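You operate a simulated robot arm through the tools that you are given. There is no shell and no other tool. Be economical: measure what you need, move in short steps, check, and stop when the job is done.

Carry out the task below with a simulated robot arm. There is one attempt and no reset: what you move stays moved.

TASK
Put the blue-rimmed bowl on the corner of the long table before the iron stand away on the middle of the long table.
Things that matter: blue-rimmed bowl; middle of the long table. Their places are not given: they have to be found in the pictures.

It is judged by the outcome, as a careful person would: the job done as asked, and still so three seconds after it is handed in. It fails if anything else is knocked over, pushed out of place, dropped, spilled or broken.

THE ROBOT
A 6-joint arm with a two-finger parallel gripper, fixed in place. Base frame: the origin is at the foot of the arm, x ahead of it, y to its left, z up; the work surface is at about z = 0.78. Lengths are in m, angles in degrees, forces in N, time in s.
With the tool pointing down near the work surface it reaches from about 0.24 to 0.64 m from the base axis. Its first joint turns from -66.0 to 66.0 degrees. Payload 2.7 kg.
Tool frame: the origin (TCP) lies between the finger pads and is the grasp point; the fingertips stand 0.023 m ahead of it; z points along the fingers, y is the line along which they close. The gripper opens to 0.094 m. The fingers are 0.038 m wide and 0.01 m thick; the gripper's body (0.054 by 0.096 m) begins 0.039 m behind the TCP.
Orientation is that of the tool frame in the base frame, as a unit quaternion [w, x, y, z]. With the fingers straight down and closing along the base's y, the tool's x points along the base's -x, its y along +y and its z along -z.

THE INTERFACE
- The arm moves only by the tool jog_arm. Its argument "increments" is a list that holds one entry, the list of rows, each a list of 5 numbers: the opening, from 0 (shut) to 1 (fully open), then the shift along the base's x, y, z in m, then the turn about the base's z in degrees. In form: [[[jaw, dx, dy, dz, twist], ...]]. A call has 1 to 12 rows; each row is the pose to reach, as a shift and turn from the pose commanded when the call began. A row lasts 0.2 s, in which the tool goes at most 0.05 m and 8.6 degrees; a call with a longer step from one row to the next is refused whole, and so is a gripper value outside its range. A pose out of reach is approached as far as the arm can. The call stops where the force on the tool passes 40 N (or 10 N more than at its start, if that is more) or the arm is blocked; 0.2 s more then pass. The fingers move at their own pace (about 0.045 m/s each) and stop on an object; they squeeze with about 32 N. The grip force told is the motor's: it shows also when the fingers shut on nothing. Time passes only in rows, and 0.2 s behind the last, so rows that repeat a pose let the fingers close. It gives the time, the measured TCP pose, the force on the tool (base axes), the opening and the grip force at its end, in the units of the frame above (readings bear some noise).
- Cameras (640 x 400 px; columns grow to the right, rows downward): "scene" is fixed at [0.0774, -0.432, 1.4066]; the picture's right is [0.76, -0.64, 0.00], its down [-0.35, -0.42, -0.84] and it looks along [0.54, 0.64, -0.55] (base axes); focal length 358 px, centre (320, 200). "wrist" rides on the gripper at [-0.039, 0, -0.044] in the tool frame; the picture's right is [0.00, -1.00, 0.00], its down [0.97, 0.00, -0.24] and it looks along [0.24, 0.00, 0.97] (tool axes); focal length 218 px, centre (320, 200).
- grab_frame(camera): a new picture of that camera. No time passes.
- measure_at(camera, pixels): for up to 12 pixels [column, row] of the newest picture of that camera ("zoom" is the newest enlarged one), the place [x, y, z] in the base frame of the surface seen there, good to about 0.002 m. No time passes.
- close_up(camera, box): a new picture of the part [left, top, right, bottom] of that camera's present view, enlarged. No time passes.
- finish_job(): hands the job in; it is judged then, once.

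Work in short steps. Measure before you move; look again where a grasp or a placing could have gone wrong, and mend it. You have 60 turns and 20 pictures in all, the two below and enlarged ones among them. Open the gripper and draw the arm clear of the work before you hand the job in, unless the task says otherwise; then end with one line.

The tools are called as name(argument=value, ...) on one line, values as JSON. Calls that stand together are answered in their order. jog_arm: Moves the arm, as the interface text tells. Its arguments: {"type":"object","properties":{"increments":{"type":"array","items":{"type":"array","items":{"type":"array","items":{"type":"number"}}}}},"required":["increments"]} The other tools are called the same way: grab_frame (camera) takes a picture; measure_at (camera, pixels) gives the place of the surface under pixels of a picture; close_up (camera, box) takes an enlarged picture of a part of a camera's view; finish_job () hands the job in.

At the start:

```text
time_s: 0.0
ee_pos: [0.3578, 0.184, 1.0103]
tool_rot: [0.0, 0.0, 1.0, 0.001]
contact_force: [0.2, -0.2, -0.4]
finger_gap: 0.0941
grasp_force: 0.1
```

scene: 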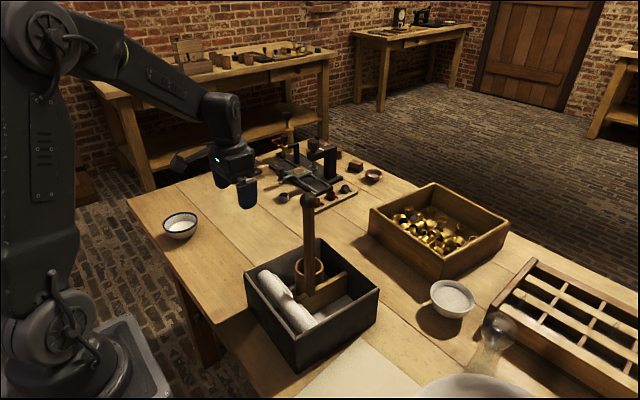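
wrist: 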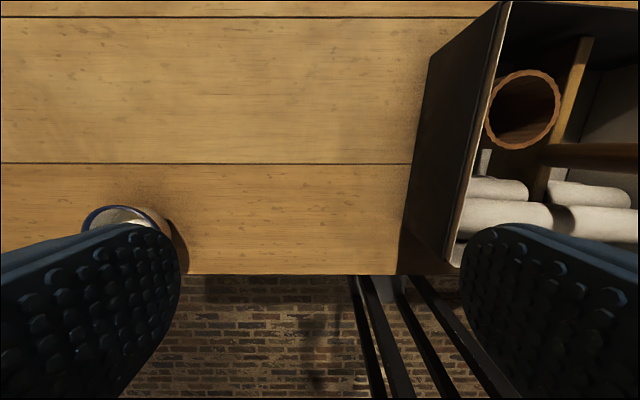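

The blue-rimmed bowl seems to be at scene (180,226), with another bowl at (452,298). I'll enlarge both areas to check.

close_up(camera="scene", box=[130, 130, 390, 292])

measure_at(camera="scene", pixels=[[163, 226], [197, 226], [180, 214], [180, 239], [180, 226], [250, 230], [340, 220], [130, 200], [240, 375], [380, 210], [310, 198], [268, 270]])

close_up(camera="scene", box=[380, 240, 636, 400])

```text
2.46 times, centred on (260, 211) of scene
```

zoom: 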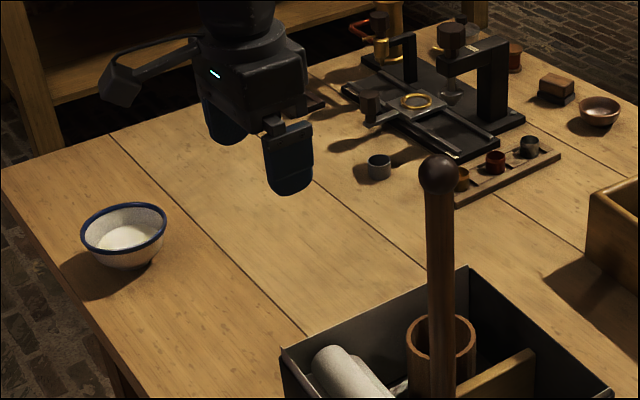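

```text
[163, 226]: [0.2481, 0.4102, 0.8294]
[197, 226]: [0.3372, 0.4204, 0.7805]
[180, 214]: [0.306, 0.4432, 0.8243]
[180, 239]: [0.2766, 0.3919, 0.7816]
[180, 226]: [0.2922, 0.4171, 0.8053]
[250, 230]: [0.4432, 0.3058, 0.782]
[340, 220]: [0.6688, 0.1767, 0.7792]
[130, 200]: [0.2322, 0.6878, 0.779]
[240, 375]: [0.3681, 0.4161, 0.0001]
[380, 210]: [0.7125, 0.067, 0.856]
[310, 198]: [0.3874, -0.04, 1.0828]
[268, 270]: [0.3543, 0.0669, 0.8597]
```

```text
2.50 times, centred on (508, 320) of scene
```

zoom: 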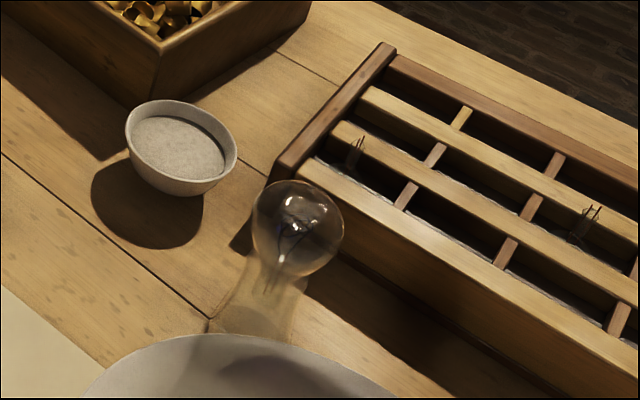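

The blue-rimmed bowl is the one at (180,226); the other has no blue rim. Next I measure the table's extents, the free area around the middle, and the bowl's rim from the close view.

close_up(camera="scene", box=[150, 200, 214, 240])

measure_at(camera="scene", pixels=[[320, 152], [390, 172], [560, 225], [610, 245], [636, 262], [350, 235], [245, 270], [379, 290], [318, 240], [369, 232], [437, 278], [340, 255]])

measure_at(camera="scene", pixels=[[330, 200], [365, 178], [283, 198], [320, 208], [360, 270], [400, 280], [430, 300], [340, 375], [415, 340], [420, 320], [475, 345], [634, 395]])

```text
10.00 times, centred on (182, 220) of scene
```

zoom: 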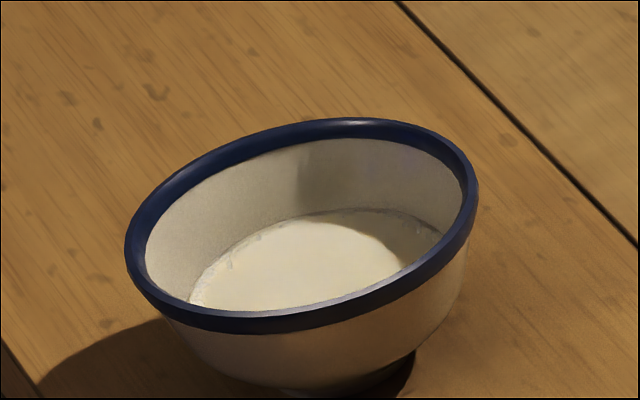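

```text
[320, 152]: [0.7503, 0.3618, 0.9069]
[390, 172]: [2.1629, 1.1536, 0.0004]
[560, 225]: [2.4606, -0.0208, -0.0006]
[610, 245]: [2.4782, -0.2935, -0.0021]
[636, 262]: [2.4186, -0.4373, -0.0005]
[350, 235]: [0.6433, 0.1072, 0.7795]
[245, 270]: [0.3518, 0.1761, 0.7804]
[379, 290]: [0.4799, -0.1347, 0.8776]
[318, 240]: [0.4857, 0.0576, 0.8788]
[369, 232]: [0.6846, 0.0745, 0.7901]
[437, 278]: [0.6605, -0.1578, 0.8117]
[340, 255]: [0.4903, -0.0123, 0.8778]
```

```text
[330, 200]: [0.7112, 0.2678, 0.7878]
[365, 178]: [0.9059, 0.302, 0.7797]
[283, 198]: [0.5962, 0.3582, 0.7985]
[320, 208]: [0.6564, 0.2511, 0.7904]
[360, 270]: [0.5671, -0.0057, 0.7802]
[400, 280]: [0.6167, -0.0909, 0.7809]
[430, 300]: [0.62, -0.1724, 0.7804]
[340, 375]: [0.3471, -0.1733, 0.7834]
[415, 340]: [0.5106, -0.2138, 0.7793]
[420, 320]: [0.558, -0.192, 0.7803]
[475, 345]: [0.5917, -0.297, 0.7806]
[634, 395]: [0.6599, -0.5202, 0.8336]
```

The free area of the table's middle appears to be between the dark tray and the box. I'll measure the bowl's rim in the zoom and a few more table edges.

measure_at(camera="zoom", pixels=[[132, 245], [472, 190], [350, 124], [270, 322], [300, 255], [200, 305], [440, 255], [210, 160], [385, 292], [430, 148], [170, 300], [350, 385]])

measure_at(camera="scene", pixels=[[525, 250], [530, 245], [400, 182], [420, 190], [190, 165], [147, 190], [208, 320], [185, 285], [305, 375], [262, 300], [250, 285], [300, 240]])

```text
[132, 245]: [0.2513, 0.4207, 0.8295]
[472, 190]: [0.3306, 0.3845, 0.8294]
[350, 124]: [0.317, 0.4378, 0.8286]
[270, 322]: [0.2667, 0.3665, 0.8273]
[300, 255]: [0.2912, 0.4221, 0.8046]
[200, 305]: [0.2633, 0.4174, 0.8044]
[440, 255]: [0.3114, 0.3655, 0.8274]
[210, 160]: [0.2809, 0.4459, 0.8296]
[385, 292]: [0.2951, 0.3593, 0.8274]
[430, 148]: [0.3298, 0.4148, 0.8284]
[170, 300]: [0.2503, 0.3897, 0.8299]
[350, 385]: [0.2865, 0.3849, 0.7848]
```

```text
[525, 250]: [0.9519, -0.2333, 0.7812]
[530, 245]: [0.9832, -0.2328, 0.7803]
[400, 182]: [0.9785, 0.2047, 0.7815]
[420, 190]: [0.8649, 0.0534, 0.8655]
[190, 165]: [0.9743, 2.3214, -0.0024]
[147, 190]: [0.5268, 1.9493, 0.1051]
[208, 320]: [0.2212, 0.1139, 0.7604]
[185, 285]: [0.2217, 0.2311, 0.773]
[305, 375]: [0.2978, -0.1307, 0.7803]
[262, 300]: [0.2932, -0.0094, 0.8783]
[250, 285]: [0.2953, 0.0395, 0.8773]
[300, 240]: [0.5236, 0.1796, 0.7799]
```

Rim fit: centre about (0.290, 0.403), top z 0.83, diameter about 0.089–0.090, just under the 0.094 opening, so straddling it gives a level lift. I move above it to measure it precisely from the wrist camera.

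jog_arm(increments=[[[1, -0.012, 0.04, 0, 0], [1, -0.024, 0.08, 0, 0], [1, -0.036, 0.12, 0, 0], [1, -0.048, 0.16, 0, 0], [1, -0.06, 0.2, 0, 0], [1, -0.068, 0.2185, -0.02, 0], [1, -0.068, 0.2185, -0.05, 0], [1, -0.068, 0.2185, -0.05, 0]]])

grab_frame(camera="wrist")

```text
time_s: 1.8
ee_pos: [0.2903, 0.4008, 0.9629]
tool_rot: [0.0, -0.002, 1.0, 0.001]
contact_force: [-0.2, 0.0, 0.2]
finger_gap: 0.094
grasp_force: 0.2
```

```text
14 pictures are left
```

wrist: 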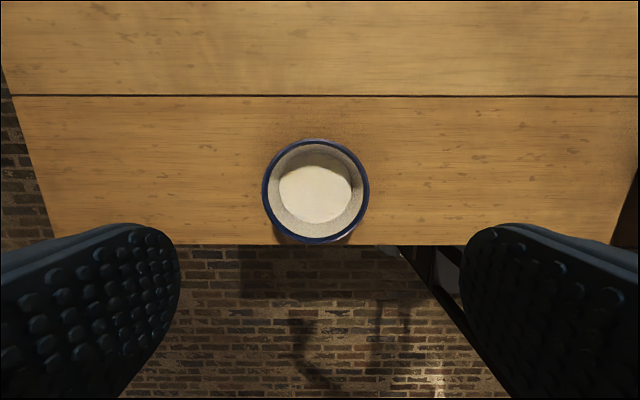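

The bowl is centred at about (315,190). I zoom in to measure the rim's left and right extremes.

close_up(camera="wrist", box=[235, 140, 395, 240])

```text
4.00 times, centred on (315, 190) of wrist
```

zoom: 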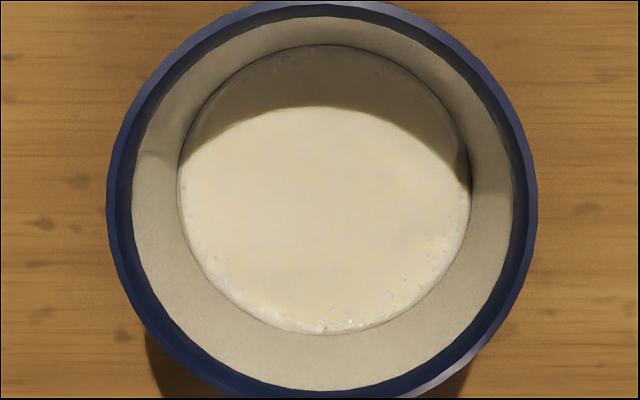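

measure_at(camera="zoom", pixels=[[108, 205], [113, 205], [127, 205], [536, 205], [531, 205], [517, 205], [325, 4], [185, 70], [460, 60], [180, 350], [470, 345], [325, 190]])

```text
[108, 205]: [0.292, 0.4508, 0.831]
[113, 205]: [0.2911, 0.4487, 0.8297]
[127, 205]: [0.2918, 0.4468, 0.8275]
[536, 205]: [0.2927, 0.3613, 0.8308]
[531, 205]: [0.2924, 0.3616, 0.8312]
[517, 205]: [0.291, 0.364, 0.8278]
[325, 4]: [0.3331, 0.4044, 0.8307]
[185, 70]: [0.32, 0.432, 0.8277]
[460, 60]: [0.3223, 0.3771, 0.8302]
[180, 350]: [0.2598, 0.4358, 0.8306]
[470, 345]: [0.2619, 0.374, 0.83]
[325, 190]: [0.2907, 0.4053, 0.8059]
```

Pixel geometry gives rim centre y ≈ 0.4045–0.4055 and diameter ≈ 0.089. I shift +0.004 in y and lower until the fingertips are just above the rim.

jog_arm(increments=[[[1, 0.001, 0.004, -0.03, 0], [1, 0.001, 0.004, -0.06, 0], [1, 0.001, 0.004, -0.085, 0], [1, 0.001, 0.004, -0.098, 0], [1, 0.001, 0.004, -0.098, 0], [1, 0.001, 0.004, -0.098, 0]]])

grab_frame(camera="wrist")

close_up(camera="scene", box=[132, 180, 228, 240])

```text
time_s: 3.2
ee_pos: [0.2918, 0.405, 0.8639]
tool_rot: [0.0, -0.001, 1.0, 0.002]
contact_force: [0.4, -0.4, -0.2]
finger_gap: 0.094
grasp_force: 0.0
```

```text
12 pictures are left
```

wrist: 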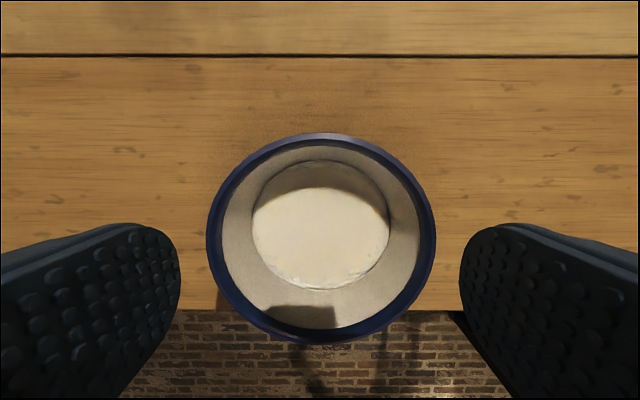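

```text
6.67 times, centred on (180, 210) of scene
```

zoom: 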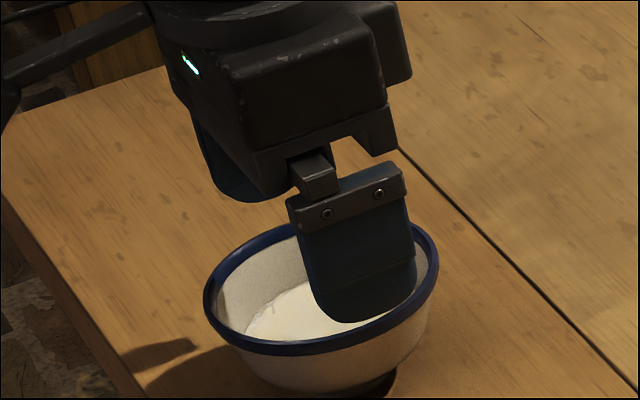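

The rim spans columns 206–436 (centre 321) and the fingers are centred at 319.5, so the bowl is well centred. I descend slowly past the rim and watch the force.

jog_arm(increments=[[[1, 0, 0, -0.005, 0], [1, 0, 0, -0.009, 0], [1, 0, 0, -0.012, 0], [1, 0, 0, -0.014, 0], [1, 0, 0, -0.014, 0]]])

```text
time_s: 4.4
ee_pos: [0.2912, 0.4061, 0.8472]
tool_rot: [-0.001, 0.0, 1.0, 0.001]
contact_force: [-0.9, -0.2, -1.0]
finger_gap: 0.094
grasp_force: 0.0
```

Tips are now at about 0.825 with no clear contact. I look to check that the fingers are passing outside the rim.

grab_frame(camera="wrist")

close_up(camera="scene", box=[132, 190, 228, 250])

```text
10 pictures are left
```

wrist: 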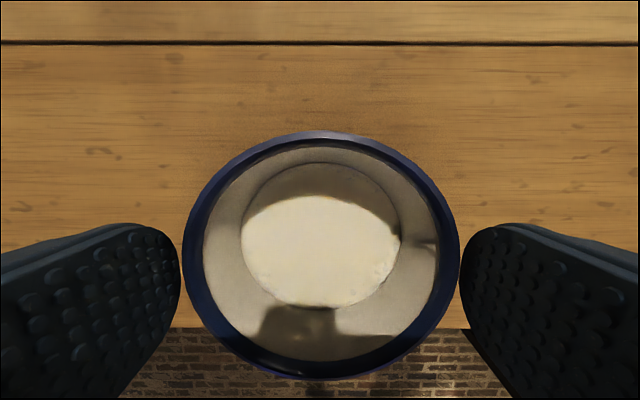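

```text
6.67 times, centred on (180, 220) of scene
```

zoom: 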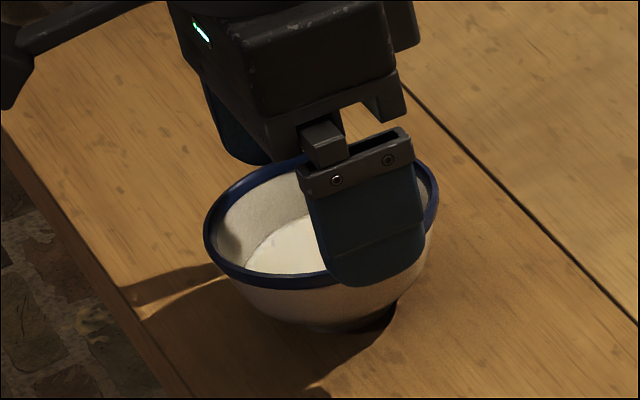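

The rim sits between the pads, spanning columns 182–460, with both fingers outside it. I lower to put the pads on the rim, then close.

jog_arm(increments=[[[1, 0, 0, -0.005, 0], [1, 0, 0, -0.01, 0], [1, 0, 0, -0.016, 0], [1, 0, 0, -0.021, 0], [1, 0, 0, -0.021, 0], [0.85, 0, 0, -0.021, 0], [0.7, 0, 0, -0.021, 0], [0.5, 0, 0, -0.021, 0], [0.5, 0, 0, -0.021, 0]]])

```text
time_s: 6.4
ee_pos: [0.2914, 0.406, 0.8278]
tool_rot: [0.0, -0.001, 1.0, 0.0]
contact_force: [-0.3, -0.7, 0.2]
finger_gap: 0.0886
grasp_force: 31.8
```

The fingers grip the rim at 0.0886 m with 32 N. I lift 5 cm straight up and check.

jog_arm(increments=[[[0.5, 0, 0, 0.005, 0], [0.5, 0, 0, 0.015, 0], [0.5, 0, 0, 0.03, 0], [0.5, 0, 0, 0.05, 0], [0.5, 0, 0, 0.05, 0]]])

close_up(camera="scene", box=[120, 160, 248, 240])

```text
time_s: 7.6
ee_pos: [0.2915, 0.4057, 0.8797]
tool_rot: [0.0, -0.001, 1.0, 0.001]
contact_force: [-0.1, -0.8, -1.8]
finger_gap: 0.088
grasp_force: 32.3
```

```text
5.00 times, centred on (184, 200) of scene
```

zoom: 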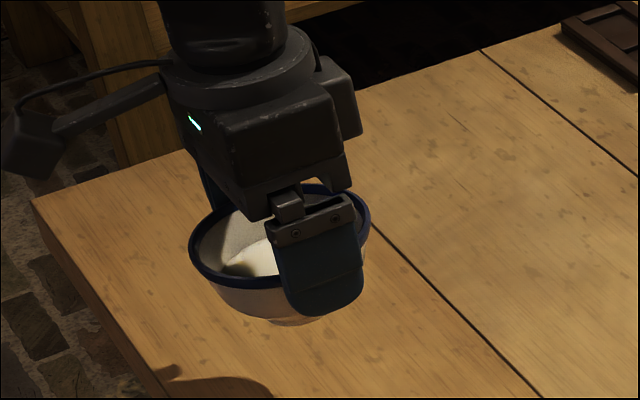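

The bowl hangs level and is about 0.2 kg. The target is the open middle of the table at about (0.58, 0.10), clear of the dark tray, box, press and upright handle. I carry it there smoothly.

jog_arm(increments=[[[0.5, 0, 0, 0.02, 0], [0.5, 0.012, -0.013, 0.04, 0], [0.5, 0.034, -0.036, 0.05, 0], [0.5, 0.06, -0.063, 0.05, 0], [0.5, 0.086, -0.09, 0.05, 0], [0.5, 0.112, -0.117, 0.05, 0], [0.5, 0.138, -0.144, 0.05, 0], [0.5, 0.162, -0.169, 0.05, 0], [0.5, 0.18, -0.188, 0.05, 0], [0.5, 0.19, -0.198, 0.05, 0], [0.5, 0.19, -0.198, 0.05, 0]]])

grab_frame(camera="scene")

```text
time_s: 10.0
ee_pos: [0.4804, 0.2076, 0.9272]
tool_rot: [0.0, -0.001, 1.0, 0.001]
contact_force: [-0.8, 0.6, -1.7]
finger_gap: 0.0882
grasp_force: 32.4
```

```text
7 pictures are left
```

scene: 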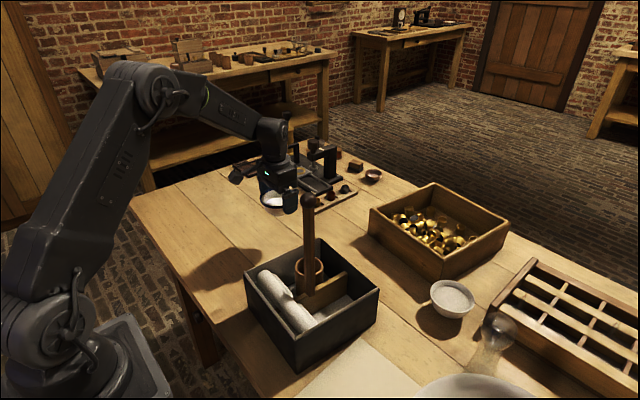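

All is well: the forearm is far above the handle. I continue to (0.58, 0.10).

jog_arm(increments=[[[0.5, 0.012, -0.013, 0, 0], [0.5, 0.032, -0.035, 0, 0], [0.5, 0.055, -0.059, 0, 0], [0.5, 0.078, -0.084, 0, 0], [0.5, 0.093, -0.1, 0, 0], [0.5, 0.1, -0.108, 0, 0], [0.5, 0.1, -0.108, -0.02, 0], [0.5, 0.1, -0.108, -0.02, 0]]])

grab_frame(camera="scene")

grab_frame(camera="wrist")

```text
time_s: 11.8
ee_pos: [0.5843, 0.0989, 0.9056]
tool_rot: [0.001, -0.001, 1.0, 0.0]
contact_force: [-0.3, -0.4, -1.9]
finger_gap: 0.0883
grasp_force: 31.8
```

```text
6 pictures are left
```

scene: 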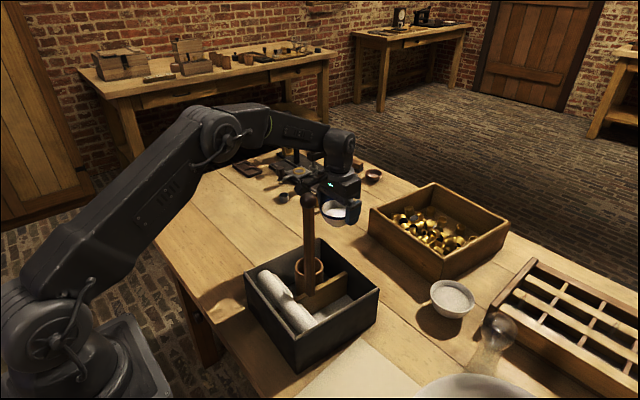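

```text
5 pictures are left
```

wrist: 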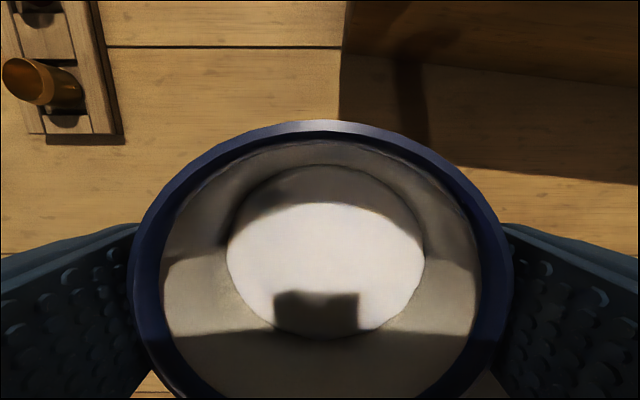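

The table beneath is clear (box on the right, rack at upper left). At grasp the TCP was at 0.828, so I lower to just above that height.

jog_arm(increments=[[[0.5, 0, 0, -0.02, 0], [0.5, 0, 0, -0.042, 0], [0.5, 0, 0, -0.058, 0], [0.5, 0, 0, -0.067, 0], [0.5, 0, 0, -0.072, 0], [0.5, 0, 0, -0.074, 0], [0.5, 0, 0, -0.074, 0]]])

```text
time_s: 13.4
ee_pos: [0.5821, 0.099, 0.8336]
tool_rot: [0.0, 0.0, 1.0, 0.001]
contact_force: [-0.2, -0.3, -2.4]
finger_gap: 0.0882
grasp_force: 32.2
```

The bowl is still hanging, about 5 mm up. I lower it in fine steps.

jog_arm(increments=[[[0.5, 0, 0, -0.002, 0], [0.5, 0, 0, -0.004, 0], [0.5, 0, 0, -0.005, 0], [0.5, 0, 0, -0.005, 0]]])

```text
time_s: 14.4
ee_pos: [0.5814, 0.099, 0.8283]
tool_rot: [0.0, -0.001, 1.0, 0.001]
contact_force: [-0.3, 0.0, -2.5]
finger_gap: 0.0881
grasp_force: 32.6
```

jog_arm(increments=[[[0.5, 0, 0, -0.001, 0], [0.5, 0, 0, -0.002, 0], [0.5, 0, 0, -0.002, 0]]])

```text
time_s: 15.2
ee_pos: [0.5823, 0.0988, 0.8289]
tool_rot: [0.001, -0.002, 1.0, 0.001]
contact_force: [-7.4, 1.5, 15.6]
finger_gap: 0.0882
grasp_force: 31.9
```

It is touching the table (15.6 N up). I ease back 1 mm and open the fingers.

jog_arm(increments=[[[0.5, 0, 0, 0.001, 0], [0.5, 0, 0, 0.0015, 0], [1, 0, 0, 0.0015, 0], [1, 0, 0, 0.0015, 0], [1, 0, 0, 0.0015, 0]]])

grab_frame(camera="wrist")

```text
time_s: 16.4
ee_pos: [0.5829, 0.0984, 0.8288]
tool_rot: [0.0, 0.0, 1.0, 0.0]
contact_force: [0.2, 0.2, 0.8]
finger_gap: 0.0939
grasp_force: 0.0
```

```text
4 pictures are left
```

wrist: 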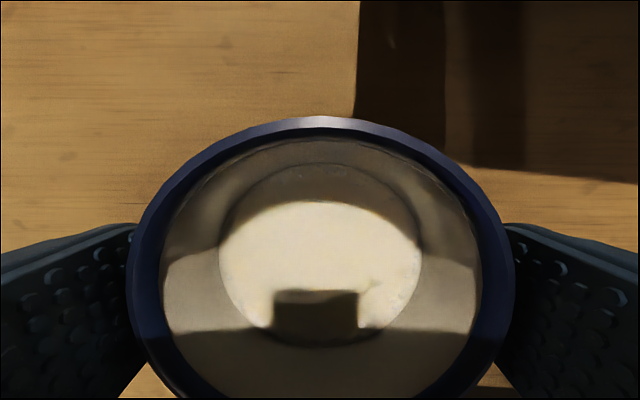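

The fingers are open with the bowl centred between them. I rise straight up.

jog_arm(increments=[[[1, 0, 0, 0.006, 0], [1, 0, 0, 0.014, 0], [1, 0, 0, 0.025, 0], [1, 0, 0, 0.045, 0], [1, 0, 0, 0.08, 0], [1, 0, 0, 0.12, 0], [1, -0.03, 0.03, 0.14, 0], [1, -0.06, 0.06, 0.14, 0], [1, -0.09, 0.09, 0.14, 0], [1, -0.12, 0.12, 0.14, 0], [1, -0.15, 0.14, 0.14, 0], [1, -0.15, 0.14, 0.14, 0]]])

grab_frame(camera="scene")

```text
time_s: 19.0
ee_pos: [0.4312, 0.2419, 0.9705]
tool_rot: [0.0, -0.001, 1.0, 0.001]
contact_force: [0.3, -0.4, -0.4]
finger_gap: 0.0937
grasp_force: 0.0
```

```text
3 pictures are left
```

scene: 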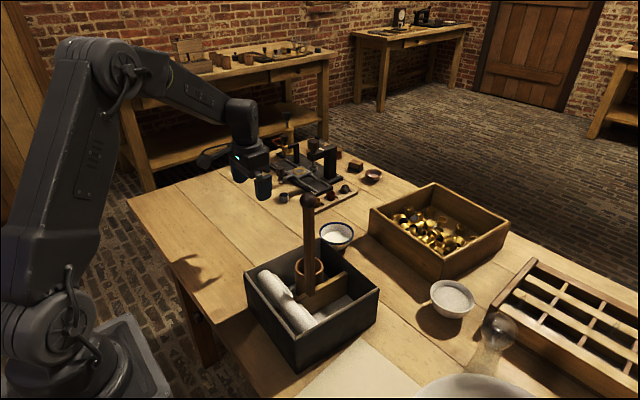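

The bowl stands upright at (338,236), in the middle of the table. Nothing else has moved and the arm is clear, so I hand the job in.

finish_job()

```text
The job is handed in.
```

The blue-rimmed bowl now stands upright with its contents in the middle of the long table, at about (0.58, 0.10). The table's right end was out of view, so I judged the lengthwise middle from what I could see. Nothing else was disturbed.
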